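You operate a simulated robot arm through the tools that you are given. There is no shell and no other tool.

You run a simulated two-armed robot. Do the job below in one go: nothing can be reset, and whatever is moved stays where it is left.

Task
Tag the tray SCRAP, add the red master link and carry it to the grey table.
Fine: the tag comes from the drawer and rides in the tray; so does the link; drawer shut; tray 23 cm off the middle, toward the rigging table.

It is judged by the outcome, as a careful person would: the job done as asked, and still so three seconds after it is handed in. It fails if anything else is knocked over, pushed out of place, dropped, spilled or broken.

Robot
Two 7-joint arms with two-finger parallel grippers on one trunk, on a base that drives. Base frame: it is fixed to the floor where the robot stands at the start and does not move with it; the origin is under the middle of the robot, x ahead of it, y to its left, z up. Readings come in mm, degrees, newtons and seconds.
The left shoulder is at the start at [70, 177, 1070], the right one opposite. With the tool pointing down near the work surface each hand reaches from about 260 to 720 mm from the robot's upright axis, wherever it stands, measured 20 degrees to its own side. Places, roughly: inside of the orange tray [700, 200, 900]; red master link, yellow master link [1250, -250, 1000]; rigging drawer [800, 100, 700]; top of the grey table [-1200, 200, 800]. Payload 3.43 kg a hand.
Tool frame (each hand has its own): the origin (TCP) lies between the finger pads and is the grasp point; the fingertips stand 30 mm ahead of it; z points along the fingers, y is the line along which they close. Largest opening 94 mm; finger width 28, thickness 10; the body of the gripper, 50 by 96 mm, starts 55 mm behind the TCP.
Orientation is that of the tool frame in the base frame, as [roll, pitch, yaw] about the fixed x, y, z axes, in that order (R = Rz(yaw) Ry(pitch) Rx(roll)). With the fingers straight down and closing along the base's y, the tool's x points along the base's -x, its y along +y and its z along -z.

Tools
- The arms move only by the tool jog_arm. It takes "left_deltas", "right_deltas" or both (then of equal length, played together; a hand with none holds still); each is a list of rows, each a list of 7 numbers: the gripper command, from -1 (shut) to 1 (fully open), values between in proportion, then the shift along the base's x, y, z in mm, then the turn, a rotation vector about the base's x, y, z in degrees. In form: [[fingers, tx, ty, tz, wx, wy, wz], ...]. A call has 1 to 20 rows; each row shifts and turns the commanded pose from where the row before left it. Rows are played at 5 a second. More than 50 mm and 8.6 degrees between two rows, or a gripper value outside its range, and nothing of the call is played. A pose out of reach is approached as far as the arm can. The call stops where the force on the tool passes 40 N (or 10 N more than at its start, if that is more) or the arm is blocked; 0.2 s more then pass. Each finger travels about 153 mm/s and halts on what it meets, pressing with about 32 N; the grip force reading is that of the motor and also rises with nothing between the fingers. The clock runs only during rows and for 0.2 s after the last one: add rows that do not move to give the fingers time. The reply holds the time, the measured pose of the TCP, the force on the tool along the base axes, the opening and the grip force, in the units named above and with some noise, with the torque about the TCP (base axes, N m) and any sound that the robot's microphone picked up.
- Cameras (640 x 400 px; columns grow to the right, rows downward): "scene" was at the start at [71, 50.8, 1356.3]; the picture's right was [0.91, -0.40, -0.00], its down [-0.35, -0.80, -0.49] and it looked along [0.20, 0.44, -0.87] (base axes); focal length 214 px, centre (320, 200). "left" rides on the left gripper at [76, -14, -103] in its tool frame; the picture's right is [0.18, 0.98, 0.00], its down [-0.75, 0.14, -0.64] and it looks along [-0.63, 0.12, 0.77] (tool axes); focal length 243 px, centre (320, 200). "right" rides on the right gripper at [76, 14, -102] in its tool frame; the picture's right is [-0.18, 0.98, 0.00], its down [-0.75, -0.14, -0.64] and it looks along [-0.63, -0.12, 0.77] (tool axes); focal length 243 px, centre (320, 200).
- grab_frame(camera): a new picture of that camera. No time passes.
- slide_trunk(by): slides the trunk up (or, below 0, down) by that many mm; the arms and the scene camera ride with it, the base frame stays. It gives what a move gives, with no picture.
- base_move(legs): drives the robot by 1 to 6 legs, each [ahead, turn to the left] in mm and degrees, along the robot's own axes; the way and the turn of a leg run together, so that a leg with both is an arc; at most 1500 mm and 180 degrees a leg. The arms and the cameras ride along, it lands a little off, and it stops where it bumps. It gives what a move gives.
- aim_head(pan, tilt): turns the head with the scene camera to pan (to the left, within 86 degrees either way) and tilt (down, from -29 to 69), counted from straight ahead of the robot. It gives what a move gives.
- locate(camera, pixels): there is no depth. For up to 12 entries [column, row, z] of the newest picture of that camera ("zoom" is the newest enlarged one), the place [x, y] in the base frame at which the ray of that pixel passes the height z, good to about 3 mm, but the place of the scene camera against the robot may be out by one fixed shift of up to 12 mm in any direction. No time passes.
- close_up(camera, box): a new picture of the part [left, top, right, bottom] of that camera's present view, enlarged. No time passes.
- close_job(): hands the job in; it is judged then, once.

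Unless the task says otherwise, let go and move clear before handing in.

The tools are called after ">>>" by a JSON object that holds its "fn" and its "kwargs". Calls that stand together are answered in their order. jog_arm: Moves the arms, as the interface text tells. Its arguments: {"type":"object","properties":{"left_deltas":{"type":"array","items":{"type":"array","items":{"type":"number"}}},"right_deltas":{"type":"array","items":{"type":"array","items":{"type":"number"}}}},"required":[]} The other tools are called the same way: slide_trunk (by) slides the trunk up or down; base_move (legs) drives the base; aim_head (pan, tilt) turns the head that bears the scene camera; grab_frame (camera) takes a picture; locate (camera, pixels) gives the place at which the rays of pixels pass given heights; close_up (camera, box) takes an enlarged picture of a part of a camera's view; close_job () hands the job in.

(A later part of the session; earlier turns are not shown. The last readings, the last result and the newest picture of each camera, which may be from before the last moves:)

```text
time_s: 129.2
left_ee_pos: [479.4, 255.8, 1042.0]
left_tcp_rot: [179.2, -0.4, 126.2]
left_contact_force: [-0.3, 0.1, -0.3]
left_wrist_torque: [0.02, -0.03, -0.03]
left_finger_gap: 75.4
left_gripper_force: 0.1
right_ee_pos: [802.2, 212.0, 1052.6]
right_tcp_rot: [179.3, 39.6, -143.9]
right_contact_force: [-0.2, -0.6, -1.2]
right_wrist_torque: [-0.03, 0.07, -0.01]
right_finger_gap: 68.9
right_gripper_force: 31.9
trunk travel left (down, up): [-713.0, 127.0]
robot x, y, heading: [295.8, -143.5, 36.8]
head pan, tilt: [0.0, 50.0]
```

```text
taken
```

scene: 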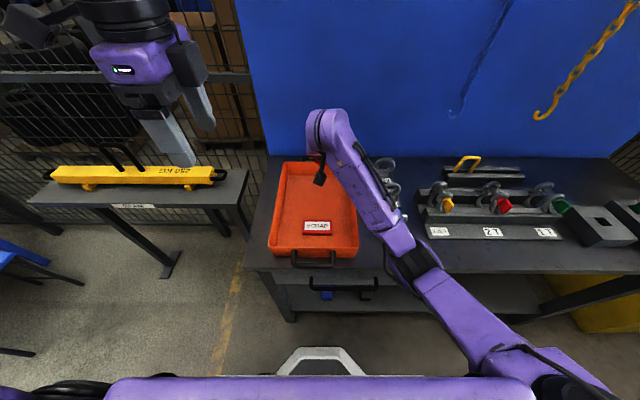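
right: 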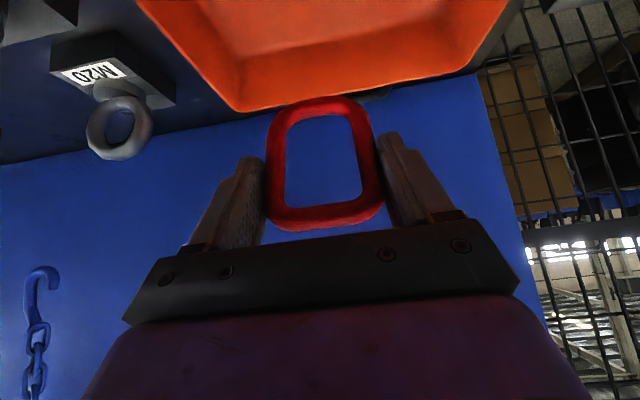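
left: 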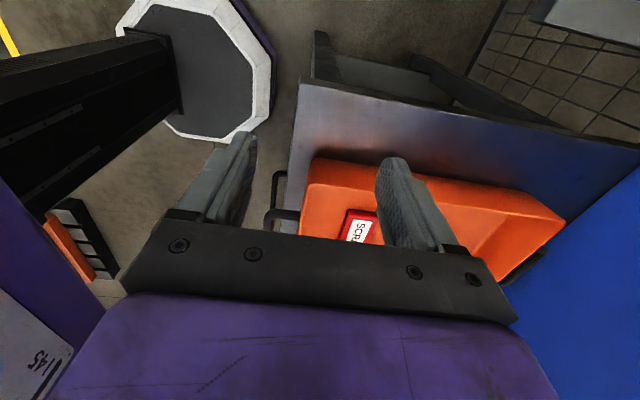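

I estimate the right elbow at n≈395 and z≈1020, so the forearm stays well above the tray rim when the hand comes down. I'll lower the link toward the tray floor.

>>> {"fn": "jog_arm", "kwargs": {"right_deltas": [[-1, 0, 0, -25, 0, 0, 0], [-1, 0, 0, -25, 0, 0, 0], [-1, 0, 0, -20, 0, 0, 0], [-1, 0, 0, -10, 0, 0, 0]], "left_deltas": [[0.6, 0, 0, 40, 0, 0, 0], [0.6, 0, 0, 40, 0, 0, 0], [0.6, 0, 0, 40, 0, 0, 0], [0.6, 0, 0, 40, 0, 0, 0]]}}

>>> {"fn": "grab_frame", "kwargs": {"camera": "right"}}

>>> {"fn": "grab_frame", "kwargs": {"camera": "scene"}}

```text
time_s: 130.2
left_ee_pos: [480.7, 255.5, 1201.8]
left_tcp_rot: [179.1, -0.5, 126.2]
left_contact_force: [0.8, 0.1, -0.5]
left_wrist_torque: [0.02, -0.01, 0.03]
left_finger_gap: 75.0
left_gripper_force: 0.0
right_ee_pos: [794.7, 205.2, 978.4]
right_tcp_rot: [179.6, 39.6, -143.6]
right_contact_force: [0.3, 0.1, -2.2]
right_wrist_torque: [-0.04, 0.05, 0.02]
right_finger_gap: 69.2
right_gripper_force: 31.9
right hand out of reach, approached as far as the arm can: row 3, 4
trunk travel left (down, up): [-713.0, 127.0]
robot x, y, heading: [294.3, -140.5, 36.5]
head pan, tilt: [0.0, 50.0]
```

```text
taken
```

right: 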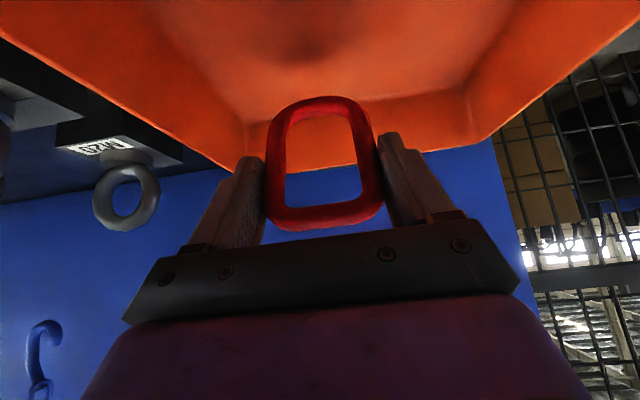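

```text
taken
```

scene: 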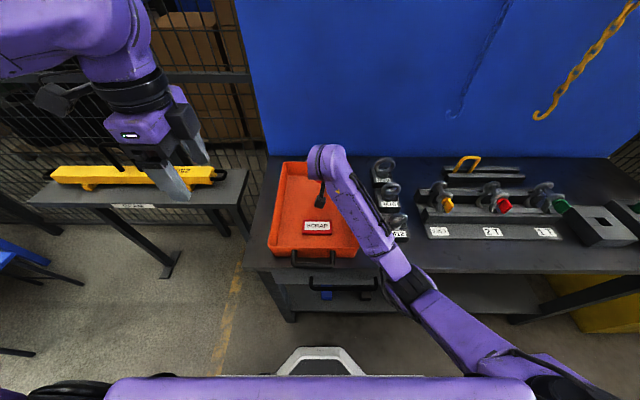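

The arm is at its reach limit here, with the link hanging about 30 mm above the tray floor. I'll use the trunk to lower the rest in small steps.

>>> {"fn": "slide_trunk", "kwargs": {"by": -20}}

>>> {"fn": "slide_trunk", "kwargs": {"by": -6}}

>>> {"fn": "grab_frame", "kwargs": {"camera": "right"}}

```text
time_s: 130.9
left_ee_pos: [481.1, 256.1, 1183.1]
left_tcp_rot: [179.1, -0.5, 126.3]
left_contact_force: [-0.2, -0.2, -0.2]
left_wrist_torque: [-0.01, 0.02, -0.02]
left_finger_gap: 74.9
left_gripper_force: 0.1
right_ee_pos: [795.6, 206.3, 958.4]
right_tcp_rot: [179.6, 39.6, -143.6]
right_contact_force: [0.7, -0.7, -1.8]
right_wrist_torque: [-0.02, 0.04, -0.02]
right_finger_gap: 69.5
right_gripper_force: 31.9
trunk travel left (down, up): [-693.0, 147.0]
robot x, y, heading: [295.3, -145.5, 36.5]
head pan, tilt: [0.0, 50.0]
```

```text
time_s: 131.5
left_ee_pos: [481.1, 256.6, 1177.6]
left_tcp_rot: [179.0, -0.3, 126.4]
left_contact_force: [-0.3, 0.0, 0.8]
left_wrist_torque: [0.01, -0.01, 0.01]
left_finger_gap: 75.1
left_gripper_force: 0.1
right_ee_pos: [796.3, 206.7, 951.6]
right_tcp_rot: [179.7, 39.7, -143.6]
right_contact_force: [-0.8, -0.3, -1.3]
right_wrist_torque: [0.0, 0.04, -0.01]
right_finger_gap: 69.3
right_gripper_force: 32.0
trunk travel left (down, up): [-687.0, 153.0]
robot x, y, heading: [296.3, -139.2, 36.6]
head pan, tilt: [0.0, 50.0]
```

```text
taken
```

right: 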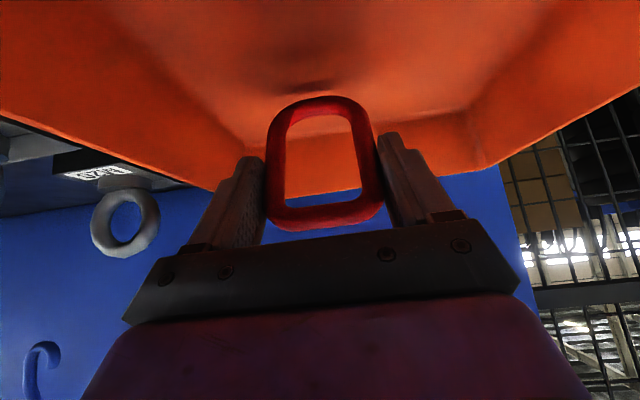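

The shadow under the link is closing in (around row 87), so it's nearly touching. I'll continue in 5 mm steps.

>>> {"fn": "slide_trunk", "kwargs": {"by": -5}}

>>> {"fn": "slide_trunk", "kwargs": {"by": -5}}

>>> {"fn": "slide_trunk", "kwargs": {"by": -4}}

>>> {"fn": "grab_frame", "kwargs": {"camera": "right"}}

```text
time_s: 132.0
left_ee_pos: [481.0, 257.2, 1172.5]
left_tcp_rot: [179.1, -0.5, 126.3]
left_contact_force: [0.5, -0.1, -0.4]
left_wrist_torque: [0.02, -0.01, 0.0]
left_finger_gap: 75.2
left_gripper_force: 0.1
right_ee_pos: [796.0, 204.8, 947.2]
right_tcp_rot: [179.6, 39.6, -143.7]
right_contact_force: [-0.3, 0.5, -2.1]
right_wrist_torque: [-0.05, 0.05, -0.01]
right_finger_gap: 69.0
right_gripper_force: 31.5
trunk travel left (down, up): [-682.0, 158.0]
robot x, y, heading: [298.7, -144.2, 36.6]
head pan, tilt: [0.0, 50.0]
```

```text
time_s: 132.5
left_ee_pos: [481.5, 256.5, 1166.2]
left_tcp_rot: [179.1, -0.4, 126.3]
left_contact_force: [0.2, -0.4, 0.1]
left_wrist_torque: [0.02, -0.01, 0.0]
left_finger_gap: 75.2
left_gripper_force: 0.1
right_ee_pos: [795.3, 204.9, 941.1]
right_tcp_rot: [179.6, 39.5, -143.6]
right_contact_force: [-0.1, -0.2, -1.1]
right_wrist_torque: [0.02, 0.03, -0.03]
right_finger_gap: 69.5
right_gripper_force: 32.1
trunk travel left (down, up): [-677.0, 163.0]
robot x, y, heading: [298.5, -144.4, 36.4]
head pan, tilt: [0.0, 50.0]
```

```text
time_s: 133.1
left_ee_pos: [480.0, 256.1, 1163.2]
left_tcp_rot: [179.1, -0.3, 126.3]
left_contact_force: [-0.6, -0.3, 0.1]
left_wrist_torque: [-0.05, 0.0, 0.03]
left_finger_gap: 75.1
left_gripper_force: 0.0
right_ee_pos: [795.4, 205.3, 940.1]
right_tcp_rot: [179.6, 39.9, -143.6]
right_contact_force: [1.9, 0.8, 9.4]
right_wrist_torque: [0.24, -0.46, -0.02]
right_finger_gap: 69.3
right_gripper_force: 31.8
trunk travel left (down, up): [-673.0, 167.0]
robot x, y, heading: [296.1, -143.8, 36.6]
head pan, tilt: [0.0, 50.0]
```

```text
taken
```

right: 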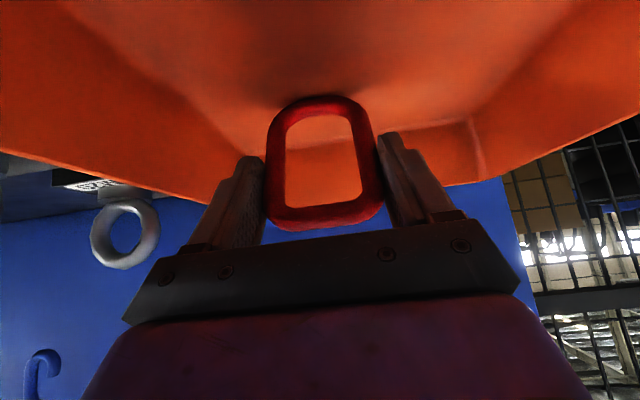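

The link's lower end is now on the tray floor (9 N) with the top leaning toward me. I'll open the fingers just slightly so it settles down flat between them.

>>> {"fn": "jog_arm", "kwargs": {"right_deltas": [[0.52, 0, 0, 0, 0, 0, 0], [0.55, 0, 0, 0, 0, 0, 0], [0.6, 0, 0, 0, 0, 0, 0], [0.6, 0, 0, 0, 0, 0, 0]]}}

>>> {"fn": "grab_frame", "kwargs": {"camera": "right"}}

```text
time_s: 134.1
left_ee_pos: [479.8, 256.9, 1163.7]
left_tcp_rot: [179.1, -0.5, 126.3]
left_contact_force: [0.1, 0.5, -0.2]
left_wrist_torque: [0.01, 0.02, 0.02]
left_finger_gap: 75.1
left_gripper_force: 0.0
right_ee_pos: [796.1, 206.4, 937.6]
right_tcp_rot: [179.6, 39.5, -143.7]
right_contact_force: [0.3, 0.2, -0.8]
right_wrist_torque: [-0.01, 0.02, 0.02]
right_finger_gap: 75.1
right_gripper_force: 0.0
trunk travel left (down, up): [-673.0, 167.0]
robot x, y, heading: [300.4, -143.4, 36.6]
head pan, tilt: [0.0, 50.0]
```

```text
taken
```

right: 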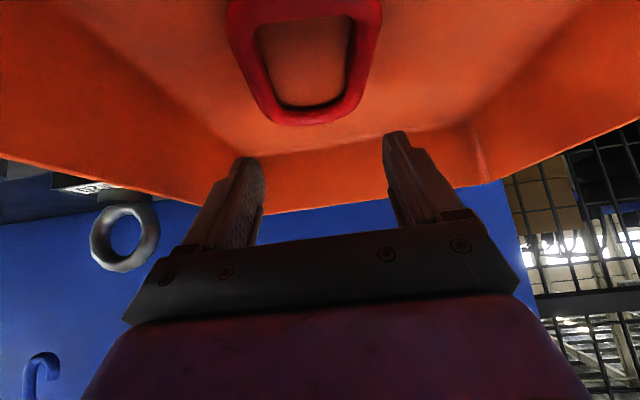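

The link is lying flat on the tray floor, clear of the fingers. I'll raise the trunk to lift clear and look at the tray.

>>> {"fn": "slide_trunk", "kwargs": {"by": 150}}

>>> {"fn": "jog_arm", "kwargs": {"right_deltas": [[1, 10, -20, 0, -4.7, 6.4, 0], [1, 10, -20, 0, -4.7, 6.4, 0], [1, 10, -20, 0, -4.7, 6.4, 0], [1, 10, -20, 0, -4.7, 6.4, 0], [1, 10, -20, 0, -4.5, 6.2, 0]]}}

>>> {"fn": "grab_frame", "kwargs": {"camera": "scene"}}

>>> {"fn": "close_up", "kwargs": {"camera": "scene", "box": [230, 150, 430, 275]}}

```text
time_s: 135.8
left_ee_pos: [481.5, 256.4, 1312.8]
left_tcp_rot: [179.1, -0.4, 126.2]
left_contact_force: [0.2, 0.1, -0.6]
left_wrist_torque: [0.02, 0.02, 0.0]
left_finger_gap: 75.2
left_gripper_force: 0.1
right_ee_pos: [796.0, 206.1, 1088.0]
right_tcp_rot: [179.6, 39.6, -143.6]
right_contact_force: [-0.5, -0.1, 0.2]
right_wrist_torque: [0.0, 0.02, -0.03]
right_finger_gap: 75.0
right_gripper_force: 0.1
trunk travel left (down, up): [-823.0, 17.0]
robot x, y, heading: [298.9, -141.7, 36.9]
head pan, tilt: [0.0, 50.0]
```

```text
time_s: 137.0
left_ee_pos: [482.0, 256.1, 1312.2]
left_tcp_rot: [179.1, -0.5, 126.3]
left_contact_force: [0.0, -0.5, 0.0]
left_wrist_torque: [0.0, 0.01, -0.02]
left_finger_gap: 75.4
left_gripper_force: 0.0
right_ee_pos: [845.4, 104.3, 1088.6]
right_tcp_rot: [179.5, 0.1, -143.6]
right_contact_force: [0.4, -1.4, 0.6]
right_wrist_torque: [0.01, 0.03, 0.02]
right_finger_gap: 93.9
right_gripper_force: 0.2
trunk travel left (down, up): [-823.0, 17.0]
robot x, y, heading: [297.8, -146.5, 36.3]
head pan, tilt: [0.0, 50.0]
```

```text
taken
```

scene: 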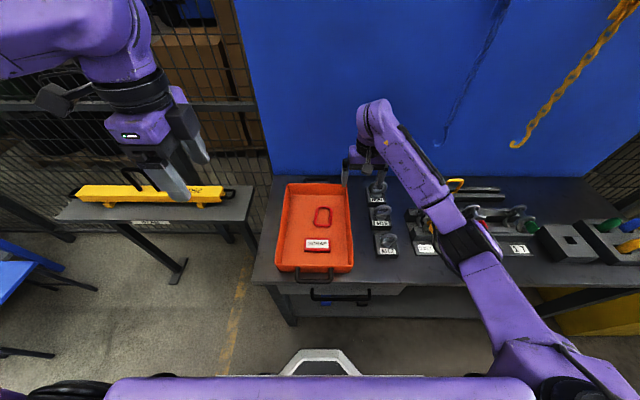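

```text
3.20 times, centred on (330, 212) of scene
```

zoom: 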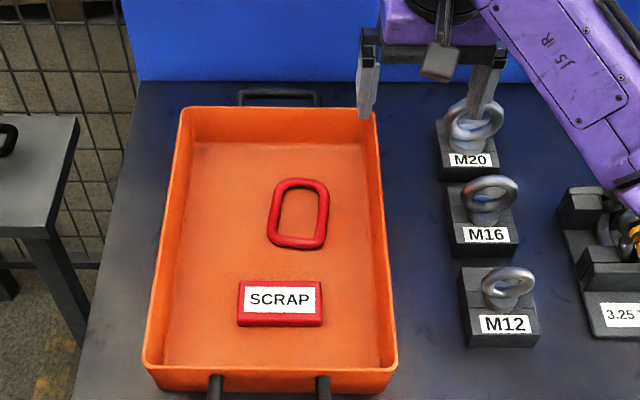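

Both the tag and the link lie flat in the tray, clear of each other, and nothing else has moved. Before lifting the tray I'll look at the grey table, so I'll raise the right hand, back off and turn around.

>>> {"fn": "jog_arm", "kwargs": {"right_deltas": [[1, -10, -10, 40, 0, 0, 0], [1, -20, -15, 40, 0, 0, 0], [1, -30, -20, 40, 0, 0, 0], [1, -30, -20, 0, 0, 0, 0]]}}

>>> {"fn": "base_move", "kwargs": {"legs": [[-300, 0], [0, 130]]}}

>>> {"fn": "aim_head", "kwargs": {"pan": 0, "tilt": 25}}

>>> {"fn": "grab_frame", "kwargs": {"camera": "scene"}}

```text
refused: row 3 steps farther than a row can; nothing moved
```

```text
time_s: 144.5
left_ee_pos: [-368.5, -442.6, 1313.6]
left_tcp_rot: [179.2, -0.4, -103.3]
left_contact_force: [-0.4, 0.3, 0.5]
left_wrist_torque: [-0.01, -0.01, -0.07]
left_finger_gap: 75.2
left_gripper_force: 0.0
right_ee_pos: [-490.8, -67.4, 1088.8]
right_tcp_rot: [179.5, 0.2, -13.3]
right_contact_force: [-0.5, -0.7, 0.1]
right_wrist_torque: [0.0, -0.02, 0.04]
right_finger_gap: 93.9
right_gripper_force: 0.0
trunk travel left (down, up): [-823.0, 17.0]
robot x, y, heading: [54.5, -322.0, 167.0]
head pan, tilt: [0.0, 50.0]
```

```text
time_s: 145.4
left_ee_pos: [-369.5, -443.2, 1313.7]
left_tcp_rot: [179.1, -0.5, -103.3]
left_contact_force: [0.3, -0.2, -0.2]
left_wrist_torque: [-0.01, 0.05, -0.02]
left_finger_gap: 75.3
left_gripper_force: 0.1
right_ee_pos: [-490.9, -68.1, 1087.4]
right_tcp_rot: [179.5, 0.2, -13.3]
right_contact_force: [-0.4, -0.4, 0.1]
right_wrist_torque: [0.01, 0.01, 0.01]
right_finger_gap: 93.9
right_gripper_force: 0.1
trunk travel left (down, up): [-823.0, 17.0]
robot x, y, heading: [54.6, -322.5, 167.0]
head pan, tilt: [0.0, 25.0]
```

```text
taken
```

scene: 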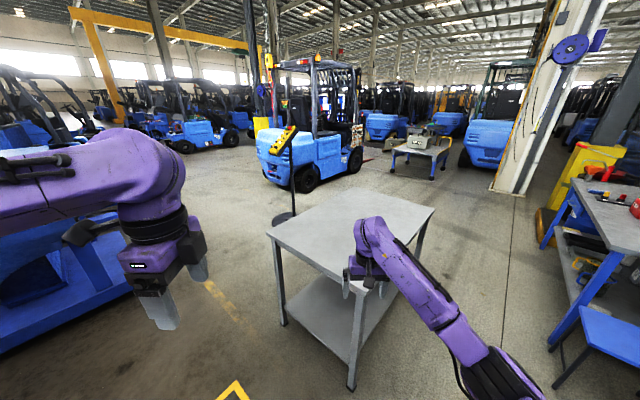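

The grey table is in view: left corner (267,235), far corner (365,190), right corner (433,208) and near corner around (360,278). I'll zoom in and locate them.

>>> {"fn": "close_up", "kwargs": {"camera": "scene", "box": [240, 160, 460, 298]}}

>>> {"fn": "locate", "kwargs": {"camera": "scene", "pixels": [[267, 234, 800], [366, 188, 800], [434, 208, 800], [362, 279, 800]]}}

```text
2.90 times, centred on (350, 229) of scene
```

zoom: 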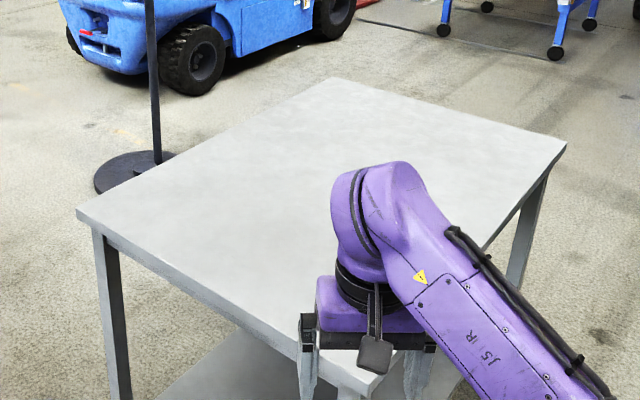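

```text
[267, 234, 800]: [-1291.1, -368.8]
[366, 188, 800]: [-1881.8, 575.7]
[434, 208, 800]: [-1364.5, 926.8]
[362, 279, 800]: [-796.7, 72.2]
```

The table top looks about 1.03–1.1 m × 0.65 m, rotated so its short edge faces roughly toward me, but its height is uncertain. I'll clear the right arm from the view and check the blue object at the left before driving nearer.

>>> {"fn": "jog_arm", "kwargs": {"right_deltas": [[1, 20, 10, 35, 0, 0, 0], [1, 20, 10, 35, 0, 0, 0], [1, 20, 10, 35, 0, 0, 0], [1, 20, 10, 35, 0, 0, 0], [1, 20, 25, 0, 0, 0, 0], [1, 20, 25, 0, 0, 0, 0]]}}

>>> {"fn": "aim_head", "kwargs": {"pan": 20, "tilt": 35}}

>>> {"fn": "grab_frame", "kwargs": {"camera": "scene"}}

>>> {"fn": "locate", "kwargs": {"camera": "scene", "pixels": [[320, 200, 0], [320, 200, 800]]}}

```text
time_s: 146.8
left_ee_pos: [-367.7, -439.8, 1313.0]
left_tcp_rot: [179.1, -0.6, -103.4]
left_contact_force: [0.4, 0.3, 0.0]
left_wrist_torque: [-0.01, 0.0, -0.01]
left_finger_gap: 75.2
left_gripper_force: 0.0
right_ee_pos: [-368.8, 23.6, 1228.4]
right_tcp_rot: [179.4, 0.2, -13.2]
right_contact_force: [-0.4, 0.4, 0.1]
right_wrist_torque: [-0.01, 0.0, -0.03]
right_finger_gap: 94.0
right_gripper_force: 0.0
trunk travel left (down, up): [-823.0, 17.0]
robot x, y, heading: [56.3, -323.9, 167.3]
head pan, tilt: [0.0, 25.0]
```

```text
time_s: 147.6
left_ee_pos: [-367.9, -442.5, 1313.5]
left_tcp_rot: [179.1, -0.5, -103.3]
left_contact_force: [0.7, 0.3, 0.0]
left_wrist_torque: [-0.01, 0.01, 0.0]
left_finger_gap: 75.0
left_gripper_force: 0.1
right_ee_pos: [-371.4, 23.1, 1228.3]
right_tcp_rot: [179.5, 0.2, -13.4]
right_contact_force: [-0.5, 0.8, 0.8]
right_wrist_torque: [-0.02, -0.01, -0.01]
right_finger_gap: 94.1
right_gripper_force: 0.0
trunk travel left (down, up): [-823.0, 17.0]
robot x, y, heading: [57.5, -320.8, 167.2]
head pan, tilt: [20.0, 35.0]
```

```text
taken
```

scene: 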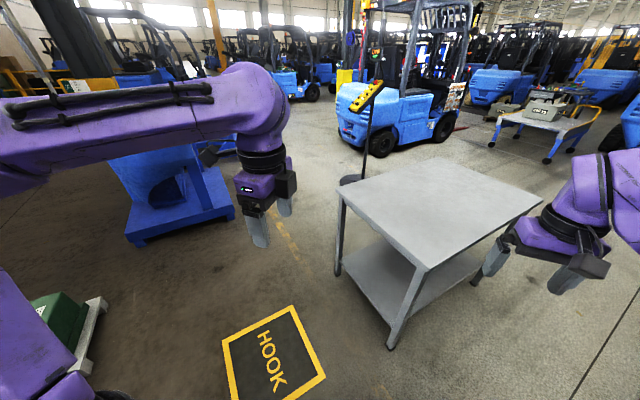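

```text
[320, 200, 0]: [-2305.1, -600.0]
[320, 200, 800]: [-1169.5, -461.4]
```

Now all four table corners are visible: left (337,183), far (440,157), right (543,198) and near (425,270). I'll locate them, the foot of the near leg for height, and nearby obstacles.

>>> {"fn": "close_up", "kwargs": {"camera": "scene", "box": [310, 140, 566, 300]}}

>>> {"fn": "locate", "kwargs": {"camera": "scene", "pixels": [[337, 182, 800], [440, 157, 800], [543, 199, 800], [425, 270, 800], [337, 182, 850], [440, 157, 850], [543, 199, 850], [425, 270, 850], [390, 349, 0], [337, 275, 0], [130, 245, 0], [235, 215, 0]]}}

```text
2.50 times, centred on (438, 220) of scene
```

zoom: 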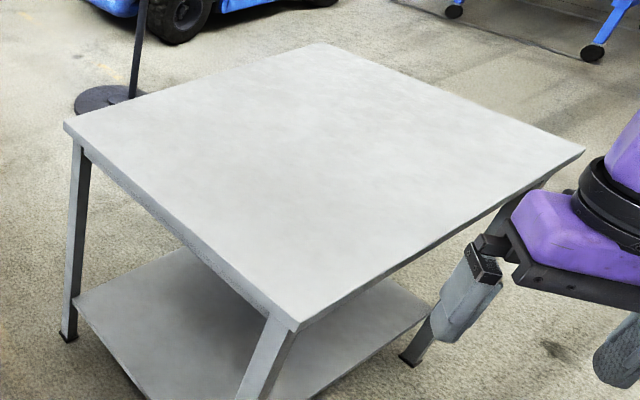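

```text
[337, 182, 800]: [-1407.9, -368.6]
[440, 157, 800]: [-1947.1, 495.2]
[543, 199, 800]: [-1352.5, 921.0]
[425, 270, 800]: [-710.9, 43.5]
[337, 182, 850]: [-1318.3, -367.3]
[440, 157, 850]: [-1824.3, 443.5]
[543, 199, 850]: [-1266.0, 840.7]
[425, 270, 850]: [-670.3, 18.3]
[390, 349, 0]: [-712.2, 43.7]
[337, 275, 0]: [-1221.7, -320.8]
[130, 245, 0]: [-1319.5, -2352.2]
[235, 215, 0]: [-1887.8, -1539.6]
```

Height is still ambiguous between about 800 and 870, so I'll drive nearer, face along the table's long side, and use the wrist cameras.

>>> {"fn": "base_move", "kwargs": {"legs": [[0, 17], [480, 0], [0, -60]]}}

>>> {"fn": "aim_head", "kwargs": {"pan": 0, "tilt": 40}}

>>> {"fn": "grab_frame", "kwargs": {"camera": "scene"}}

>>> {"fn": "grab_frame", "kwargs": {"camera": "right"}}

>>> {"fn": "grab_frame", "kwargs": {"camera": "left"}}

```text
time_s: 154.1
left_ee_pos: [-812.6, -153.0, 1313.0]
left_tcp_rot: [179.1, -0.5, -146.5]
left_contact_force: [0.3, -0.5, -0.4]
left_wrist_torque: [-0.03, 0.01, 0.0]
left_finger_gap: 75.2
left_gripper_force: 0.1
right_ee_pos: [-496.0, 188.2, 1228.0]
right_tcp_rot: [179.5, 0.2, -56.6]
right_contact_force: [0.8, -0.1, -0.3]
right_wrist_torque: [0.03, 0.02, 0.01]
right_finger_gap: 94.2
right_gripper_force: 0.0
trunk travel left (down, up): [-823.0, 17.0]
robot x, y, heading: [-422.4, -356.9, 123.6]
head pan, tilt: [20.0, 35.0]
```

```text
time_s: 154.9
left_ee_pos: [-810.9, -152.0, 1312.2]
left_tcp_rot: [179.1, -0.6, -146.7]
left_contact_force: [-0.6, 0.2, 0.0]
left_wrist_torque: [-0.01, 0.02, 0.0]
left_finger_gap: 75.1
left_gripper_force: 0.0
right_ee_pos: [-493.8, 186.5, 1229.6]
right_tcp_rot: [179.5, 0.2, -56.6]
right_contact_force: [-0.8, 0.7, -0.3]
right_wrist_torque: [-0.01, 0.03, 0.0]
right_finger_gap: 94.1
right_gripper_force: 0.0
trunk travel left (down, up): [-823.0, 17.0]
robot x, y, heading: [-421.2, -353.2, 123.7]
head pan, tilt: [0.0, 40.0]
```

```text
taken
```

scene: 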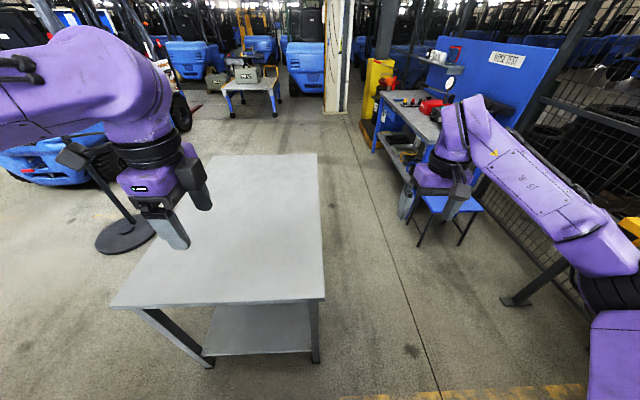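

```text
taken
```

right: 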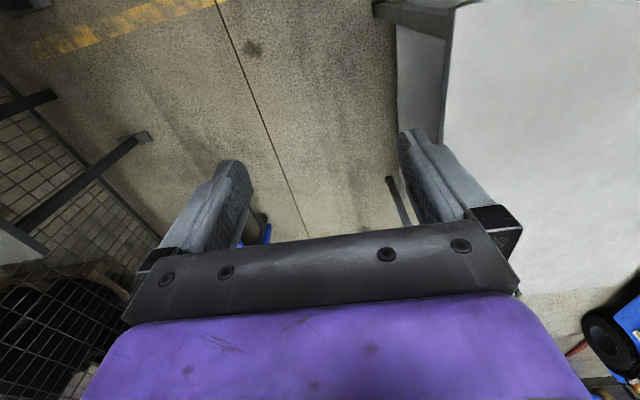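

```text
taken
```

left: 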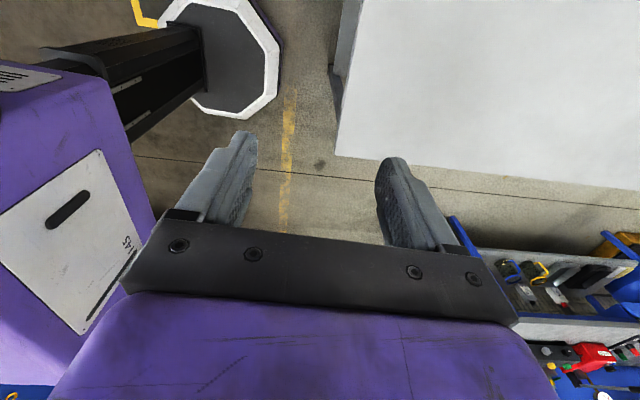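

The table is now nearly aligned with the robot, with the near-right corner at (335,155) in the left wrist view, (452,6) in the right wrist view and (325,299) in the scene view. I'll triangulate it.

>>> {"fn": "locate", "kwargs": {"camera": "left", "pixels": [[335, 155, 800], [335, 155, 850], [335, 155, 900], [640, 190, 800], [362, 0, 800], [363, 0, 850]]}}

>>> {"fn": "locate", "kwargs": {"camera": "right", "pixels": [[452, 6, 800], [452, 6, 850], [452, 6, 900]]}}

>>> {"fn": "close_up", "kwargs": {"camera": "scene", "box": [100, 140, 356, 320]}}

>>> {"fn": "locate", "kwargs": {"camera": "scene", "pixels": [[325, 299, 800], [325, 299, 850], [110, 307, 800], [110, 307, 850], [317, 153, 800], [317, 153, 850]]}}

```text
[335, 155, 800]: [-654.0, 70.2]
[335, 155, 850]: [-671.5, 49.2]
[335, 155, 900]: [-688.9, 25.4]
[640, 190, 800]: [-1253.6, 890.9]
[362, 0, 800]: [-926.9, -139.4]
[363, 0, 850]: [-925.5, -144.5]
```

```text
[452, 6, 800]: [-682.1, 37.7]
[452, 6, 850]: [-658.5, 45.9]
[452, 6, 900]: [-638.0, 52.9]
```

```text
2.22 times, centred on (228, 230) of scene
```

zoom: 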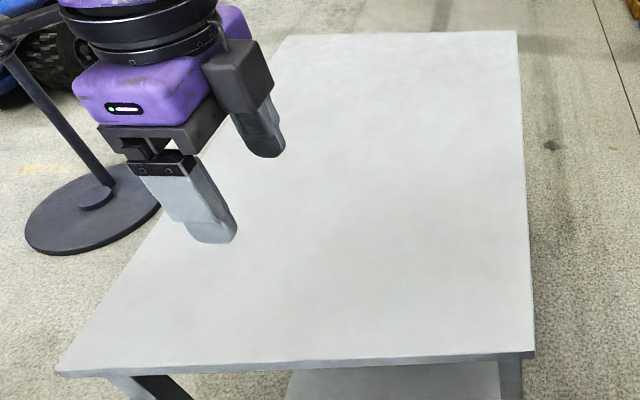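

```text
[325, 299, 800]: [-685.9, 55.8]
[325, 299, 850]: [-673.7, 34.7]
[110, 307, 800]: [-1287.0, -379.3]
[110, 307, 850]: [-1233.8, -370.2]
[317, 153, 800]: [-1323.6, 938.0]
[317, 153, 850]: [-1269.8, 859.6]
```

Triangulation gives the grey table's top at z≈845, size about 1.02 × 0.70 m and middle near (−1250, 257), with its long axis along 126°. The tray's target centre is therefore about (−1024, 215). I'll drive back to the bench to pick up the tray.

>>> {"fn": "base_move", "kwargs": {"legs": [[0, -121.4], [468, 0], [0, 34], [200, 0]]}}

>>> {"fn": "aim_head", "kwargs": {"pan": 0, "tilt": 45}}

>>> {"fn": "grab_frame", "kwargs": {"camera": "scene"}}

```text
time_s: 165.6
left_ee_pos: [388.4, 192.2, 1313.8]
left_tcp_rot: [179.1, -0.5, 126.9]
left_contact_force: [-0.9, 0.1, -0.3]
left_wrist_torque: [0.01, -0.02, -0.03]
left_finger_gap: 75.0
left_gripper_force: 0.1
right_ee_pos: [746.7, -102.3, 1229.4]
right_tcp_rot: [179.5, 0.3, -143.1]
right_contact_force: [0.2, 0.0, 1.1]
right_wrist_torque: [0.01, -0.06, -0.02]
right_finger_gap: 93.9
right_gripper_force: 0.0
trunk travel left (down, up): [-823.0, 17.0]
robot x, y, heading: [211.8, -206.3, 37.4]
head pan, tilt: [0.0, 40.0]
```

```text
time_s: 166.2
left_ee_pos: [390.0, 192.6, 1313.7]
left_tcp_rot: [179.1, -0.6, 127.0]
left_contact_force: [-0.1, 0.3, -0.1]
left_wrist_torque: [-0.04, 0.0, 0.02]
left_finger_gap: 75.3
left_gripper_force: 0.1
right_ee_pos: [749.8, -101.9, 1228.3]
right_tcp_rot: [179.5, 0.1, -143.0]
right_contact_force: [-0.4, 0.0, 1.0]
right_wrist_torque: [0.02, 0.05, 0.01]
right_finger_gap: 94.3
right_gripper_force: 0.0
trunk travel left (down, up): [-823.0, 17.0]
robot x, y, heading: [209.3, -207.1, 37.1]
head pan, tilt: [0.0, 45.0]
```

```text
taken
```

scene: 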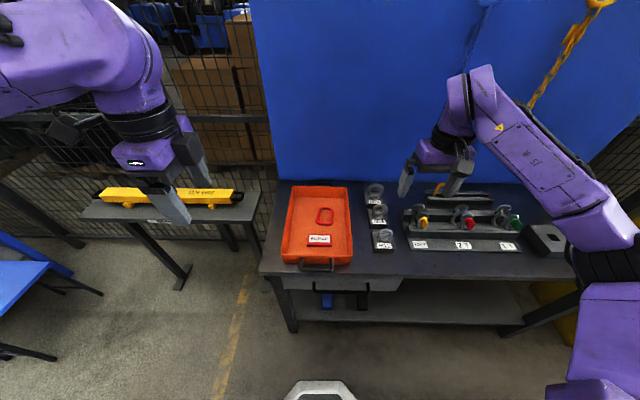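

I'm back, square to the bench. I'll close up slightly, lower the trunk, and turn and position the hands over the tray's two long walls.

>>> {"fn": "base_move", "kwargs": {"legs": [[35, -0.8]]}}

>>> {"fn": "slide_trunk", "kwargs": {"by": -130}}

>>> {"fn": "jog_arm", "kwargs": {"left_deltas": [[0, 20, 5, 0, 0, 0, 8.2], [0, 20, 5, 0, 0, 0, 8.2], [0, 20, 5, 0, 0, 0, 8.2], [0, 20, 5, 0, 0, 0, 8.2], [0, 20, 5, 0, 0, 0, 8.2], [0, 20, 5, 0, 0, 0, 8.2], [0, 20, 5, 0, 0, 0, 8.2], [0, 20, 5, 0, 0, 0, 8.2], [0, 20, 5, 0, 0, 0, 8.2], [0, 20, 5, 0, 0, 0, 8.2], [0, 20, 5, 0, 0, 0, 8]], "right_deltas": [[0, 5, 16, 0, 0, 0, 0], [0, 5, 16, 0, 0, 0, 0], [0, 5, 16, 0, 0, 0, 0], [0, 5, 16, 0, 0, 0, 0], [0, 5, 16, 0, 0, 0, 0], [0, 5, 16, 0, 0, 0, 0], [0, 5, 16, 0, 0, 0, 0], [0, 5, 16, 0, 0, 0, 0], [0, 5, 16, 0, 0, 0, 0], [0, 5, 16, 0, 0, 0, 0], [0, 5, 16, 0, 0, 0, 0]]}}

>>> {"fn": "grab_frame", "kwargs": {"camera": "left"}}

>>> {"fn": "grab_frame", "kwargs": {"camera": "right"}}

>>> {"fn": "grab_frame", "kwargs": {"camera": "scene"}}

```text
time_s: 167.1
left_ee_pos: [416.4, 207.5, 1315.3]
left_tcp_rot: [178.7, -0.5, 126.0]
left_contact_force: [-0.8, 0.2, 0.3]
left_wrist_torque: [0.02, -0.04, 0.01]
left_finger_gap: 75.1
left_gripper_force: 0.0
right_ee_pos: [771.7, -92.9, 1231.9]
right_tcp_rot: [179.5, 0.6, -143.7]
right_contact_force: [-1.2, 0.2, 0.4]
right_wrist_torque: [0.03, -0.05, -0.02]
right_finger_gap: 94.1
right_gripper_force: 0.0
trunk travel left (down, up): [-823.0, 17.0]
robot x, y, heading: [241.6, -185.5, 36.3]
head pan, tilt: [0.0, 45.0]
```

```text
time_s: 168.7
left_ee_pos: [423.2, 210.7, 1183.8]
left_tcp_rot: [178.9, -0.5, 126.1]
left_contact_force: [-1.1, 0.2, -0.1]
left_wrist_torque: [-0.01, 0.02, -0.05]
left_finger_gap: 74.8
left_gripper_force: 0.1
right_ee_pos: [777.9, -89.4, 1098.9]
right_tcp_rot: [179.5, 0.4, -143.8]
right_contact_force: [-0.4, -1.1, 0.0]
right_wrist_torque: [0.03, -0.01, 0.02]
right_finger_gap: 93.9
right_gripper_force: 0.1
trunk travel left (down, up): [-693.0, 147.0]
robot x, y, heading: [237.8, -189.9, 36.4]
head pan, tilt: [0.0, 45.0]
```

```text
time_s: 171.1
left_ee_pos: [643.4, 268.0, 1183.3]
left_tcp_rot: [179.1, -0.5, -143.8]
left_contact_force: [0.7, -0.2, 0.0]
left_wrist_torque: [-0.05, -0.03, 0.01]
left_finger_gap: 47.1
left_gripper_force: 0.1
right_ee_pos: [834.1, 87.9, 1097.5]
right_tcp_rot: [179.5, 0.2, -143.8]
right_contact_force: [0.8, 0.7, 0.4]
right_wrist_torque: [-0.01, -0.03, 0.01]
right_finger_gap: 47.5
right_gripper_force: 0.0
trunk travel left (down, up): [-693.0, 147.0]
robot x, y, heading: [235.8, -189.2, 36.5]
head pan, tilt: [0.0, 45.0]
```

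```text
taken
```

left: 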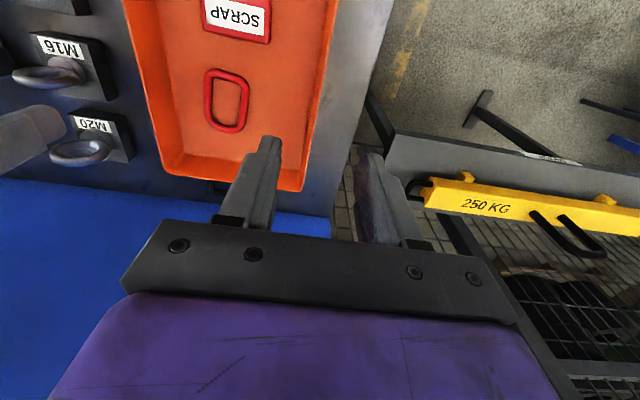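

```text
taken
```

right: 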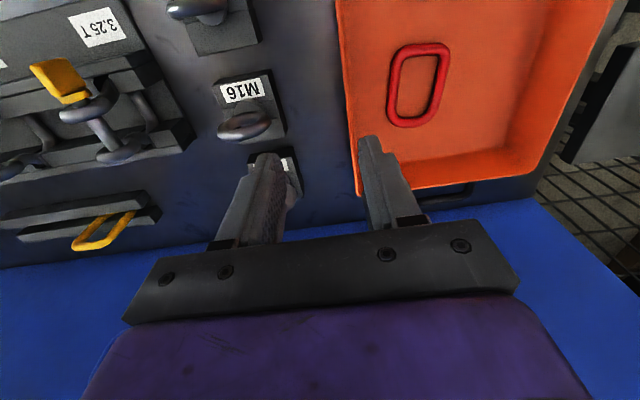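

```text
taken
```

scene: 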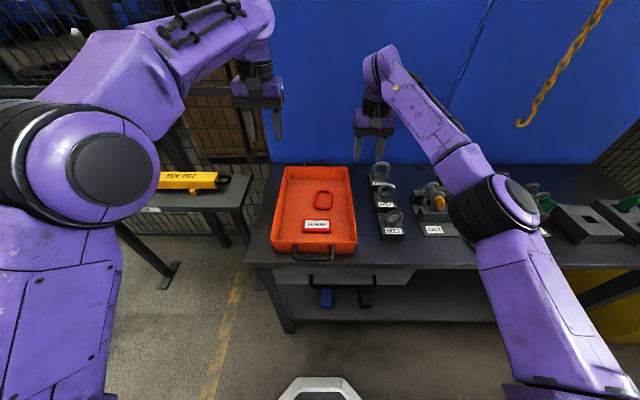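

Both wrist cameras see the tray's walls: the left one the left rim (from (343,0) to (303,190)), the right one the right rim (from (337,0) to (357,195)). I'll locate the rim at the mid-length.

>>> {"fn": "locate", "kwargs": {"camera": "left", "pixels": [[302, 191, 927], [161, 166, 927], [343, 0, 927], [330, 70, 927], [318, 130, 927]]}}

>>> {"fn": "locate", "kwargs": {"camera": "right", "pixels": [[357, 196, 927], [527, 173, 927], [337, 0, 927], [345, 80, 927], [352, 145, 927]]}}

>>> {"fn": "close_up", "kwargs": {"camera": "right", "box": [240, 0, 480, 150]}}

```text
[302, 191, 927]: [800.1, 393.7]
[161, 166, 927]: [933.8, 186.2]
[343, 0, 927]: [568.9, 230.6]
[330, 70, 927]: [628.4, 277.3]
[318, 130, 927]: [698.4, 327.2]
```

```text
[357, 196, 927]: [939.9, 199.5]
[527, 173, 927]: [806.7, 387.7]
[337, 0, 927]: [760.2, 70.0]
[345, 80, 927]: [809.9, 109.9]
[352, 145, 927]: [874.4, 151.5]
```

```text
2.67 times, centred on (360, 75) of right
```

zoom: 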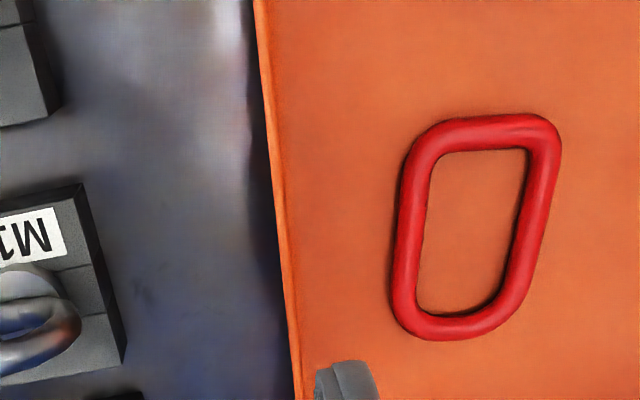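

The tray rim spans n≈547–874 and s≈150–393, so its centre is at n≈710, s≈272. I'll back the base 30 mm to leave room for the placement later, then bring both hands over the wall midpoints.

>>> {"fn": "base_move", "kwargs": {"legs": [[-30, 0]]}}

>>> {"fn": "jog_arm", "kwargs": {"left_deltas": [[-0.2, 21, 24, -40, 0, 0, 0], [-0.2, 21, 24, -40, 0, 0, 0], [-0.2, 0, 0, -40, 0, 0, 0], [-0.2, 0, 0, -40, 0, 0, 0], [-0.2, 0, 0, -32, 0, 0, 0]], "right_deltas": [[-0.2, -3, 17, -20, 0, 0, 0], [-0.2, -3, 17, -20, 0, 0, 0], [-0.2, 0, 0, -30, 0, 0, 0], [-0.2, 0, 0, -20, 0, 0, 0], [-0.2, 0, 0, -17, 0, 0, 0]]}}

>>> {"fn": "grab_frame", "kwargs": {"camera": "left"}}

>>> {"fn": "grab_frame", "kwargs": {"camera": "right"}}

>>> {"fn": "grab_frame", "kwargs": {"camera": "scene"}}

```text
time_s: 171.9
left_ee_pos: [622.4, 251.8, 1181.0]
left_tcp_rot: [179.1, -0.7, -143.8]
left_contact_force: [0.1, -0.1, -0.9]
left_wrist_torque: [-0.02, 0.02, 0.0]
left_finger_gap: 47.2
left_gripper_force: 0.0
right_ee_pos: [812.3, 72.4, 1094.8]
right_tcp_rot: [179.5, 0.0, -143.8]
right_contact_force: [0.2, -0.4, -1.0]
right_wrist_torque: [-0.03, 0.02, 0.04]
right_finger_gap: 46.7
right_gripper_force: 0.0
trunk travel left (down, up): [-693.0, 147.0]
robot x, y, heading: [211.4, -204.4, 36.2]
head pan, tilt: [0.0, 45.0]
```

```text
refused: row 1 steps farther than a row can; nothing moved
```

```text
taken
```

left: 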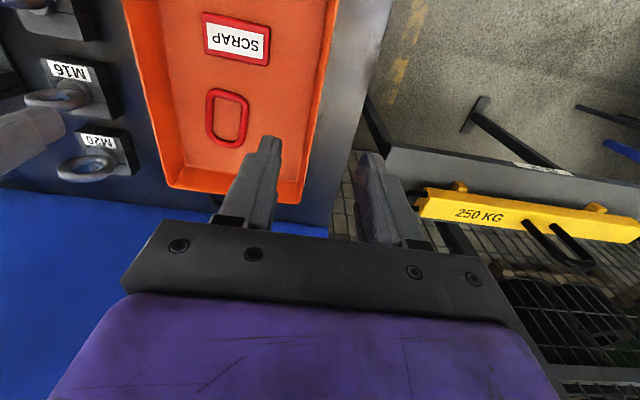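

```text
taken
```

right: 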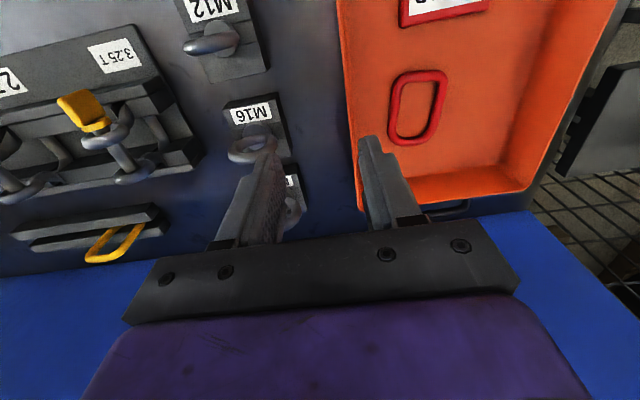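

```text
taken
```

scene: 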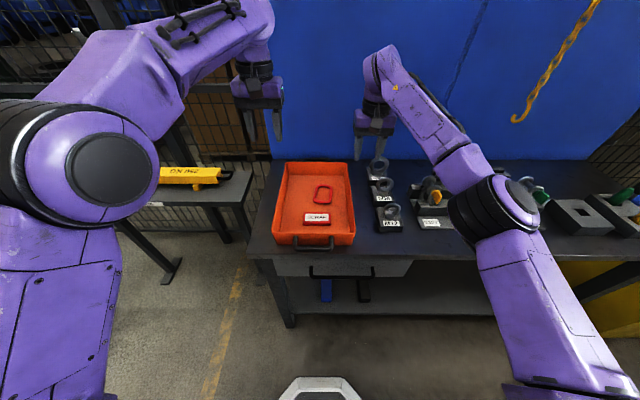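

The move was refused because a row was too long, so nothing moved. I'll replay it with smaller steps.

>>> {"fn": "jog_arm", "kwargs": {"left_deltas": [[-0.2, 13.2, 15.3, -30, 0, 0, 0], [-0.2, 13.2, 15.3, -35, 0, 0, 0], [-0.2, 13.2, 15.3, -35, 0, 0, 0], [-0.2, 0, 0, -40, 0, 0, 0], [-0.2, 0, 0, -40, 0, 0, 0], [-0.2, 0, 0, -10, 0, 0, 0]], "right_deltas": [[-0.2, -3, 11, 0, 0, 0, 0], [-0.2, -3, 11, -10, 0, 0, 0], [-0.2, -2.6, 10.7, -15, 0, 0, 0], [-0.2, 0, 0, -30, 0, 0, 0], [-0.2, 0, 0, -30, 0, 0, 0], [-0.2, 0, 0, -20, 0, 0, 0]]}}

>>> {"fn": "grab_frame", "kwargs": {"camera": "left"}}

>>> {"fn": "grab_frame", "kwargs": {"camera": "right"}}

>>> {"fn": "grab_frame", "kwargs": {"camera": "scene"}}

```text
time_s: 173.3
left_ee_pos: [659.3, 294.9, 992.9]
left_tcp_rot: [179.0, -0.5, -143.9]
left_contact_force: [1.1, 0.8, -0.1]
left_wrist_torque: [0.01, -0.02, 0.01]
left_finger_gap: 37.8
left_gripper_force: 0.1
right_ee_pos: [799.7, 101.8, 991.7]
right_tcp_rot: [179.5, 0.2, -143.8]
right_contact_force: [-0.7, -0.9, -1.2]
right_wrist_torque: [0.01, -0.03, 0.01]
right_finger_gap: 37.6
right_gripper_force: 0.0
trunk travel left (down, up): [-693.0, 147.0]
robot x, y, heading: [214.7, -203.3, 36.2]
head pan, tilt: [0.0, 45.0]
```

```text
taken
```

left: 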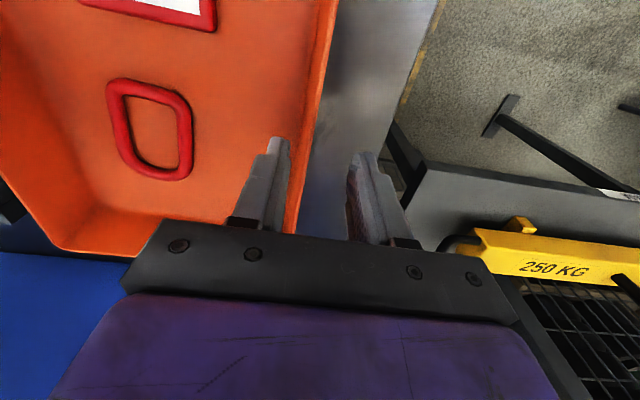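

```text
taken
```

right: 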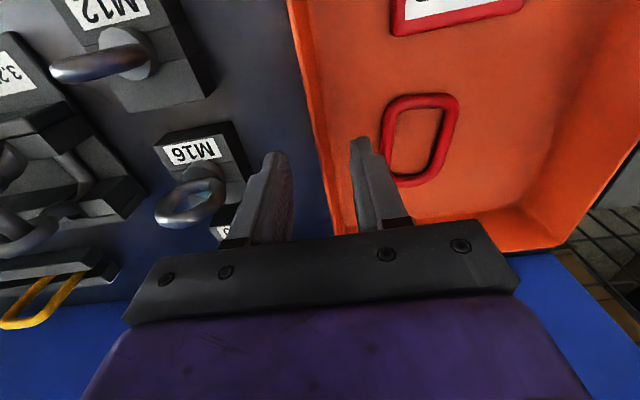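

```text
taken
```

scene: 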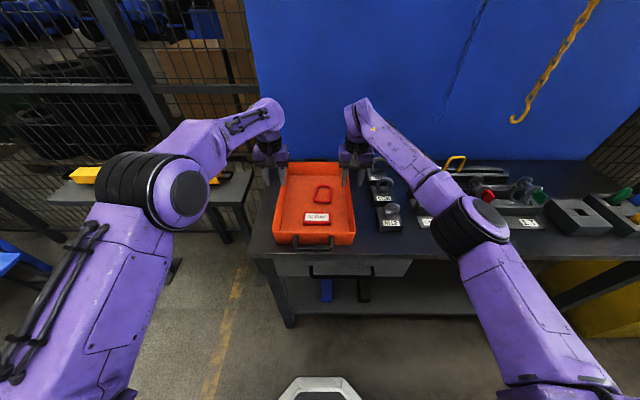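

The right rim passes near column 322 at the TCP depth (row ~134), which is centred, while the left rim passes near column 310. I'll zoom to check the left one.

>>> {"fn": "close_up", "kwargs": {"camera": "left", "box": [240, 60, 400, 160]}}

>>> {"fn": "close_up", "kwargs": {"camera": "right", "box": [240, 60, 400, 160]}}

```text
4.00 times, centred on (320, 110) of left
```

zoom: 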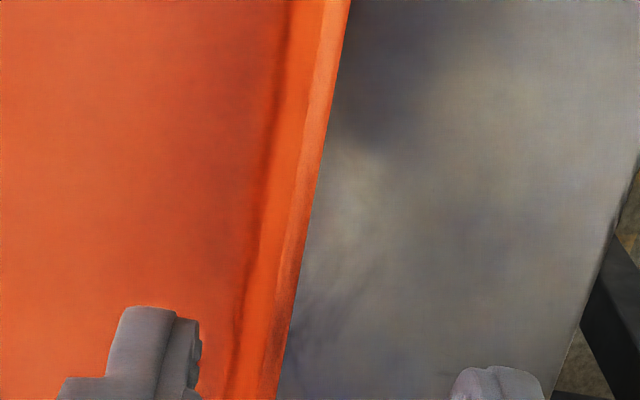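

```text
4.00 times, centred on (320, 110) of right
```

zoom: 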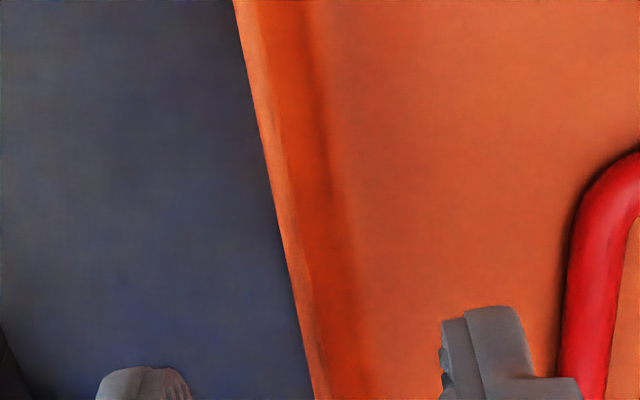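

Both rims are about 4–5 mm to the right of the TCP planes, so I'll shift both hands by that and descend so the fingers straddle the walls.

>>> {"fn": "jog_arm", "kwargs": {"left_deltas": [[-0.2, 2.7, -3.6, -20, 0, 0, 0], [-0.2, 0, 0, -30, 0, 0, 0], [-0.2, 0, 0, -20, 0, 0, 0], [-0.2, 0, 0, -8, 0, 0, 0]], "right_deltas": [[-0.2, 2.7, -3.6, -20, 0, 0, 0], [-0.2, 0, 0, -30, 0, 0, 0], [-0.2, 0, 0, -20, 0, 0, 0], [-0.2, 0, 0, -8, 0, 0, 0]]}}

>>> {"fn": "grab_frame", "kwargs": {"camera": "left"}}

>>> {"fn": "grab_frame", "kwargs": {"camera": "right"}}

>>> {"fn": "close_up", "kwargs": {"camera": "scene", "box": [230, 110, 430, 260]}}

```text
time_s: 174.3
left_ee_pos: [661.9, 292.6, 914.7]
left_tcp_rot: [179.0, -0.5, -143.9]
left_contact_force: [-0.2, -0.8, 0.0]
left_wrist_torque: [0.01, -0.02, 0.01]
left_finger_gap: 37.7
left_gripper_force: 0.0
right_ee_pos: [803.3, 99.1, 914.6]
right_tcp_rot: [179.5, 0.1, -143.8]
right_contact_force: [0.4, 0.6, 0.0]
right_wrist_torque: [0.01, 0.01, -0.01]
right_finger_gap: 37.6
right_gripper_force: 0.1
trunk travel left (down, up): [-693.0, 147.0]
robot x, y, heading: [213.8, -207.3, 36.6]
head pan, tilt: [0.0, 45.0]
```

```text
taken
```

left: 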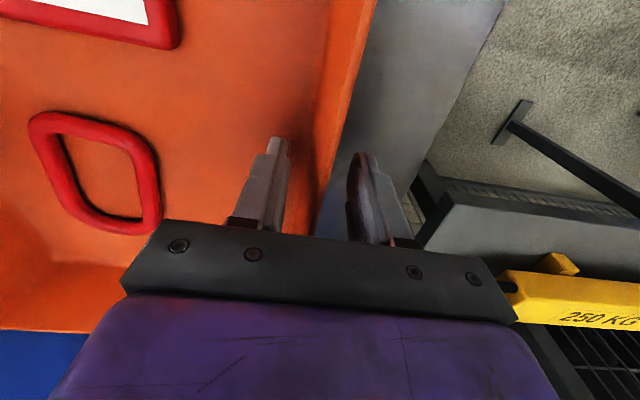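

```text
taken
```

right: 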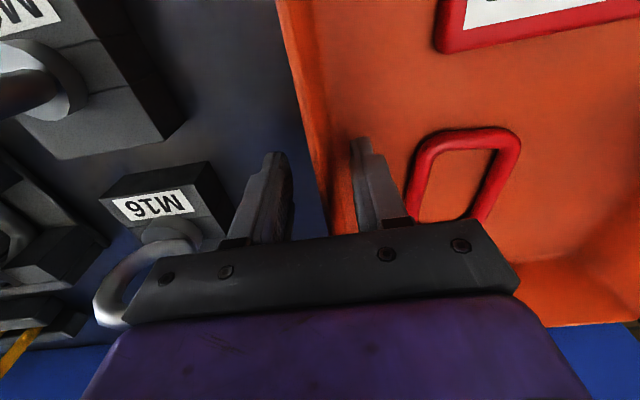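

```text
2.67 times, centred on (330, 185) of scene
```

zoom: 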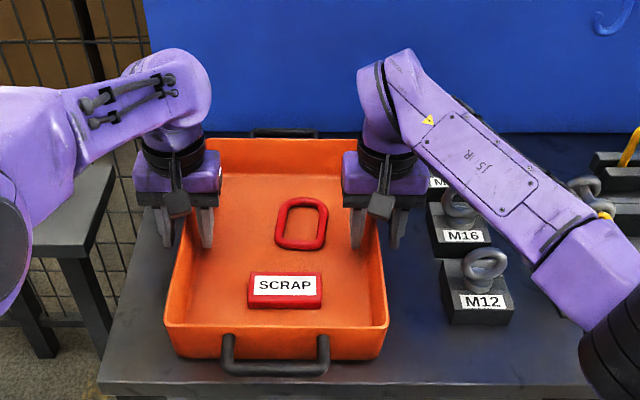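

Both hands straddle the walls near mid-length, with the inner fingers clear of the link. I'll close both grippers.

>>> {"fn": "jog_arm", "kwargs": {"left_deltas": [[-0.6, 0, 0, 0, 0, 0, 0], [-1, 0, 0, 0, 0, 0, 0], [-1, 0, 0, 0, 0, 0, 0], [-1, 0, 0, 0, 0, 0, 0]], "right_deltas": [[-0.6, 0, 0, 0, 0, 0, 0], [-1, 0, 0, 0, 0, 0, 0], [-1, 0, 0, 0, 0, 0, 0], [-1, 0, 0, 0, 0, 0, 0]]}}

>>> {"fn": "close_up", "kwargs": {"camera": "scene", "box": [230, 110, 430, 260]}}

```text
time_s: 175.3
left_ee_pos: [663.3, 290.1, 916.2]
left_tcp_rot: [179.4, -0.5, -143.8]
left_contact_force: [10.3, -24.2, 1.3]
left_wrist_torque: [-0.35, -0.42, -0.46]
left_finger_gap: 9.1
left_gripper_force: 32.3
right_ee_pos: [801.1, 100.2, 914.6]
right_tcp_rot: [179.3, 0.2, -143.5]
right_contact_force: [-13.4, 23.6, 0.1]
right_wrist_torque: [0.28, 0.31, -0.55]
right_finger_gap: 8.8
right_gripper_force: 31.8
trunk travel left (down, up): [-693.0, 147.0]
robot x, y, heading: [214.5, -205.0, 36.4]
head pan, tilt: [0.0, 45.0]
```

```text
2.67 times, centred on (330, 185) of scene
```

zoom: 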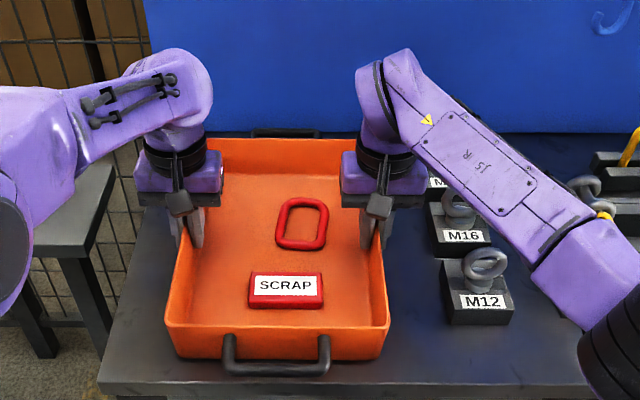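

Both walls are gripped (about 9 mm each). The hands pull apart by about 26 N, so I'll relieve that by 3 mm on each side, then lift a little with the trunk.

>>> {"fn": "jog_arm", "kwargs": {"left_deltas": [[-1, 1.8, -2.4, 0, 0, 0, 0], [-1, 0, 0, 0, 0, 0, 0]], "right_deltas": [[-1, -1.8, 2.4, 0, 0, 0, 0], [-1, 0, 0, 0, 0, 0, 0]]}}

>>> {"fn": "slide_trunk", "kwargs": {"by": 25}}

>>> {"fn": "close_up", "kwargs": {"camera": "scene", "box": [230, 110, 430, 260]}}

```text
time_s: 175.9
left_ee_pos: [662.6, 291.7, 915.9]
left_tcp_rot: [179.0, -0.5, -143.7]
left_contact_force: [4.4, -7.5, -0.1]
left_wrist_torque: [-0.62, -0.38, -0.35]
left_finger_gap: 9.5
left_gripper_force: 32.1
right_ee_pos: [802.2, 99.8, 915.4]
right_tcp_rot: [179.5, 0.2, -143.8]
right_contact_force: [-7.6, 8.1, 1.3]
right_wrist_torque: [-0.2, 1.06, -0.2]
right_finger_gap: 9.2
right_gripper_force: 31.7
trunk travel left (down, up): [-693.0, 147.0]
robot x, y, heading: [216.9, -205.8, 36.5]
head pan, tilt: [0.0, 45.0]
```

```text
time_s: 176.6
left_ee_pos: [664.1, 291.3, 938.6]
left_tcp_rot: [179.0, -0.6, -143.8]
left_contact_force: [-0.2, -2.7, -2.3]
left_wrist_torque: [-0.45, -0.6, -0.28]
left_finger_gap: 9.6
left_gripper_force: 31.8
right_ee_pos: [803.1, 101.1, 938.1]
right_tcp_rot: [179.6, 0.1, -143.8]
right_contact_force: [0.8, 2.7, -5.0]
right_wrist_torque: [0.23, 0.58, -0.2]
right_finger_gap: 8.9
right_gripper_force: 32.5
trunk travel left (down, up): [-718.0, 122.0]
robot x, y, heading: [214.2, -208.6, 36.4]
head pan, tilt: [0.0, 45.0]
```

```text
2.67 times, centred on (330, 185) of scene
```

zoom: 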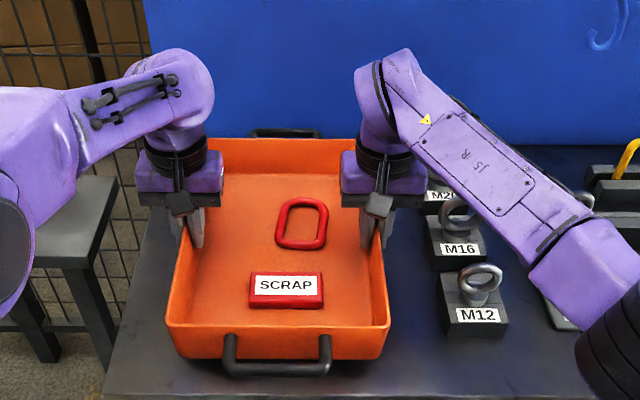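

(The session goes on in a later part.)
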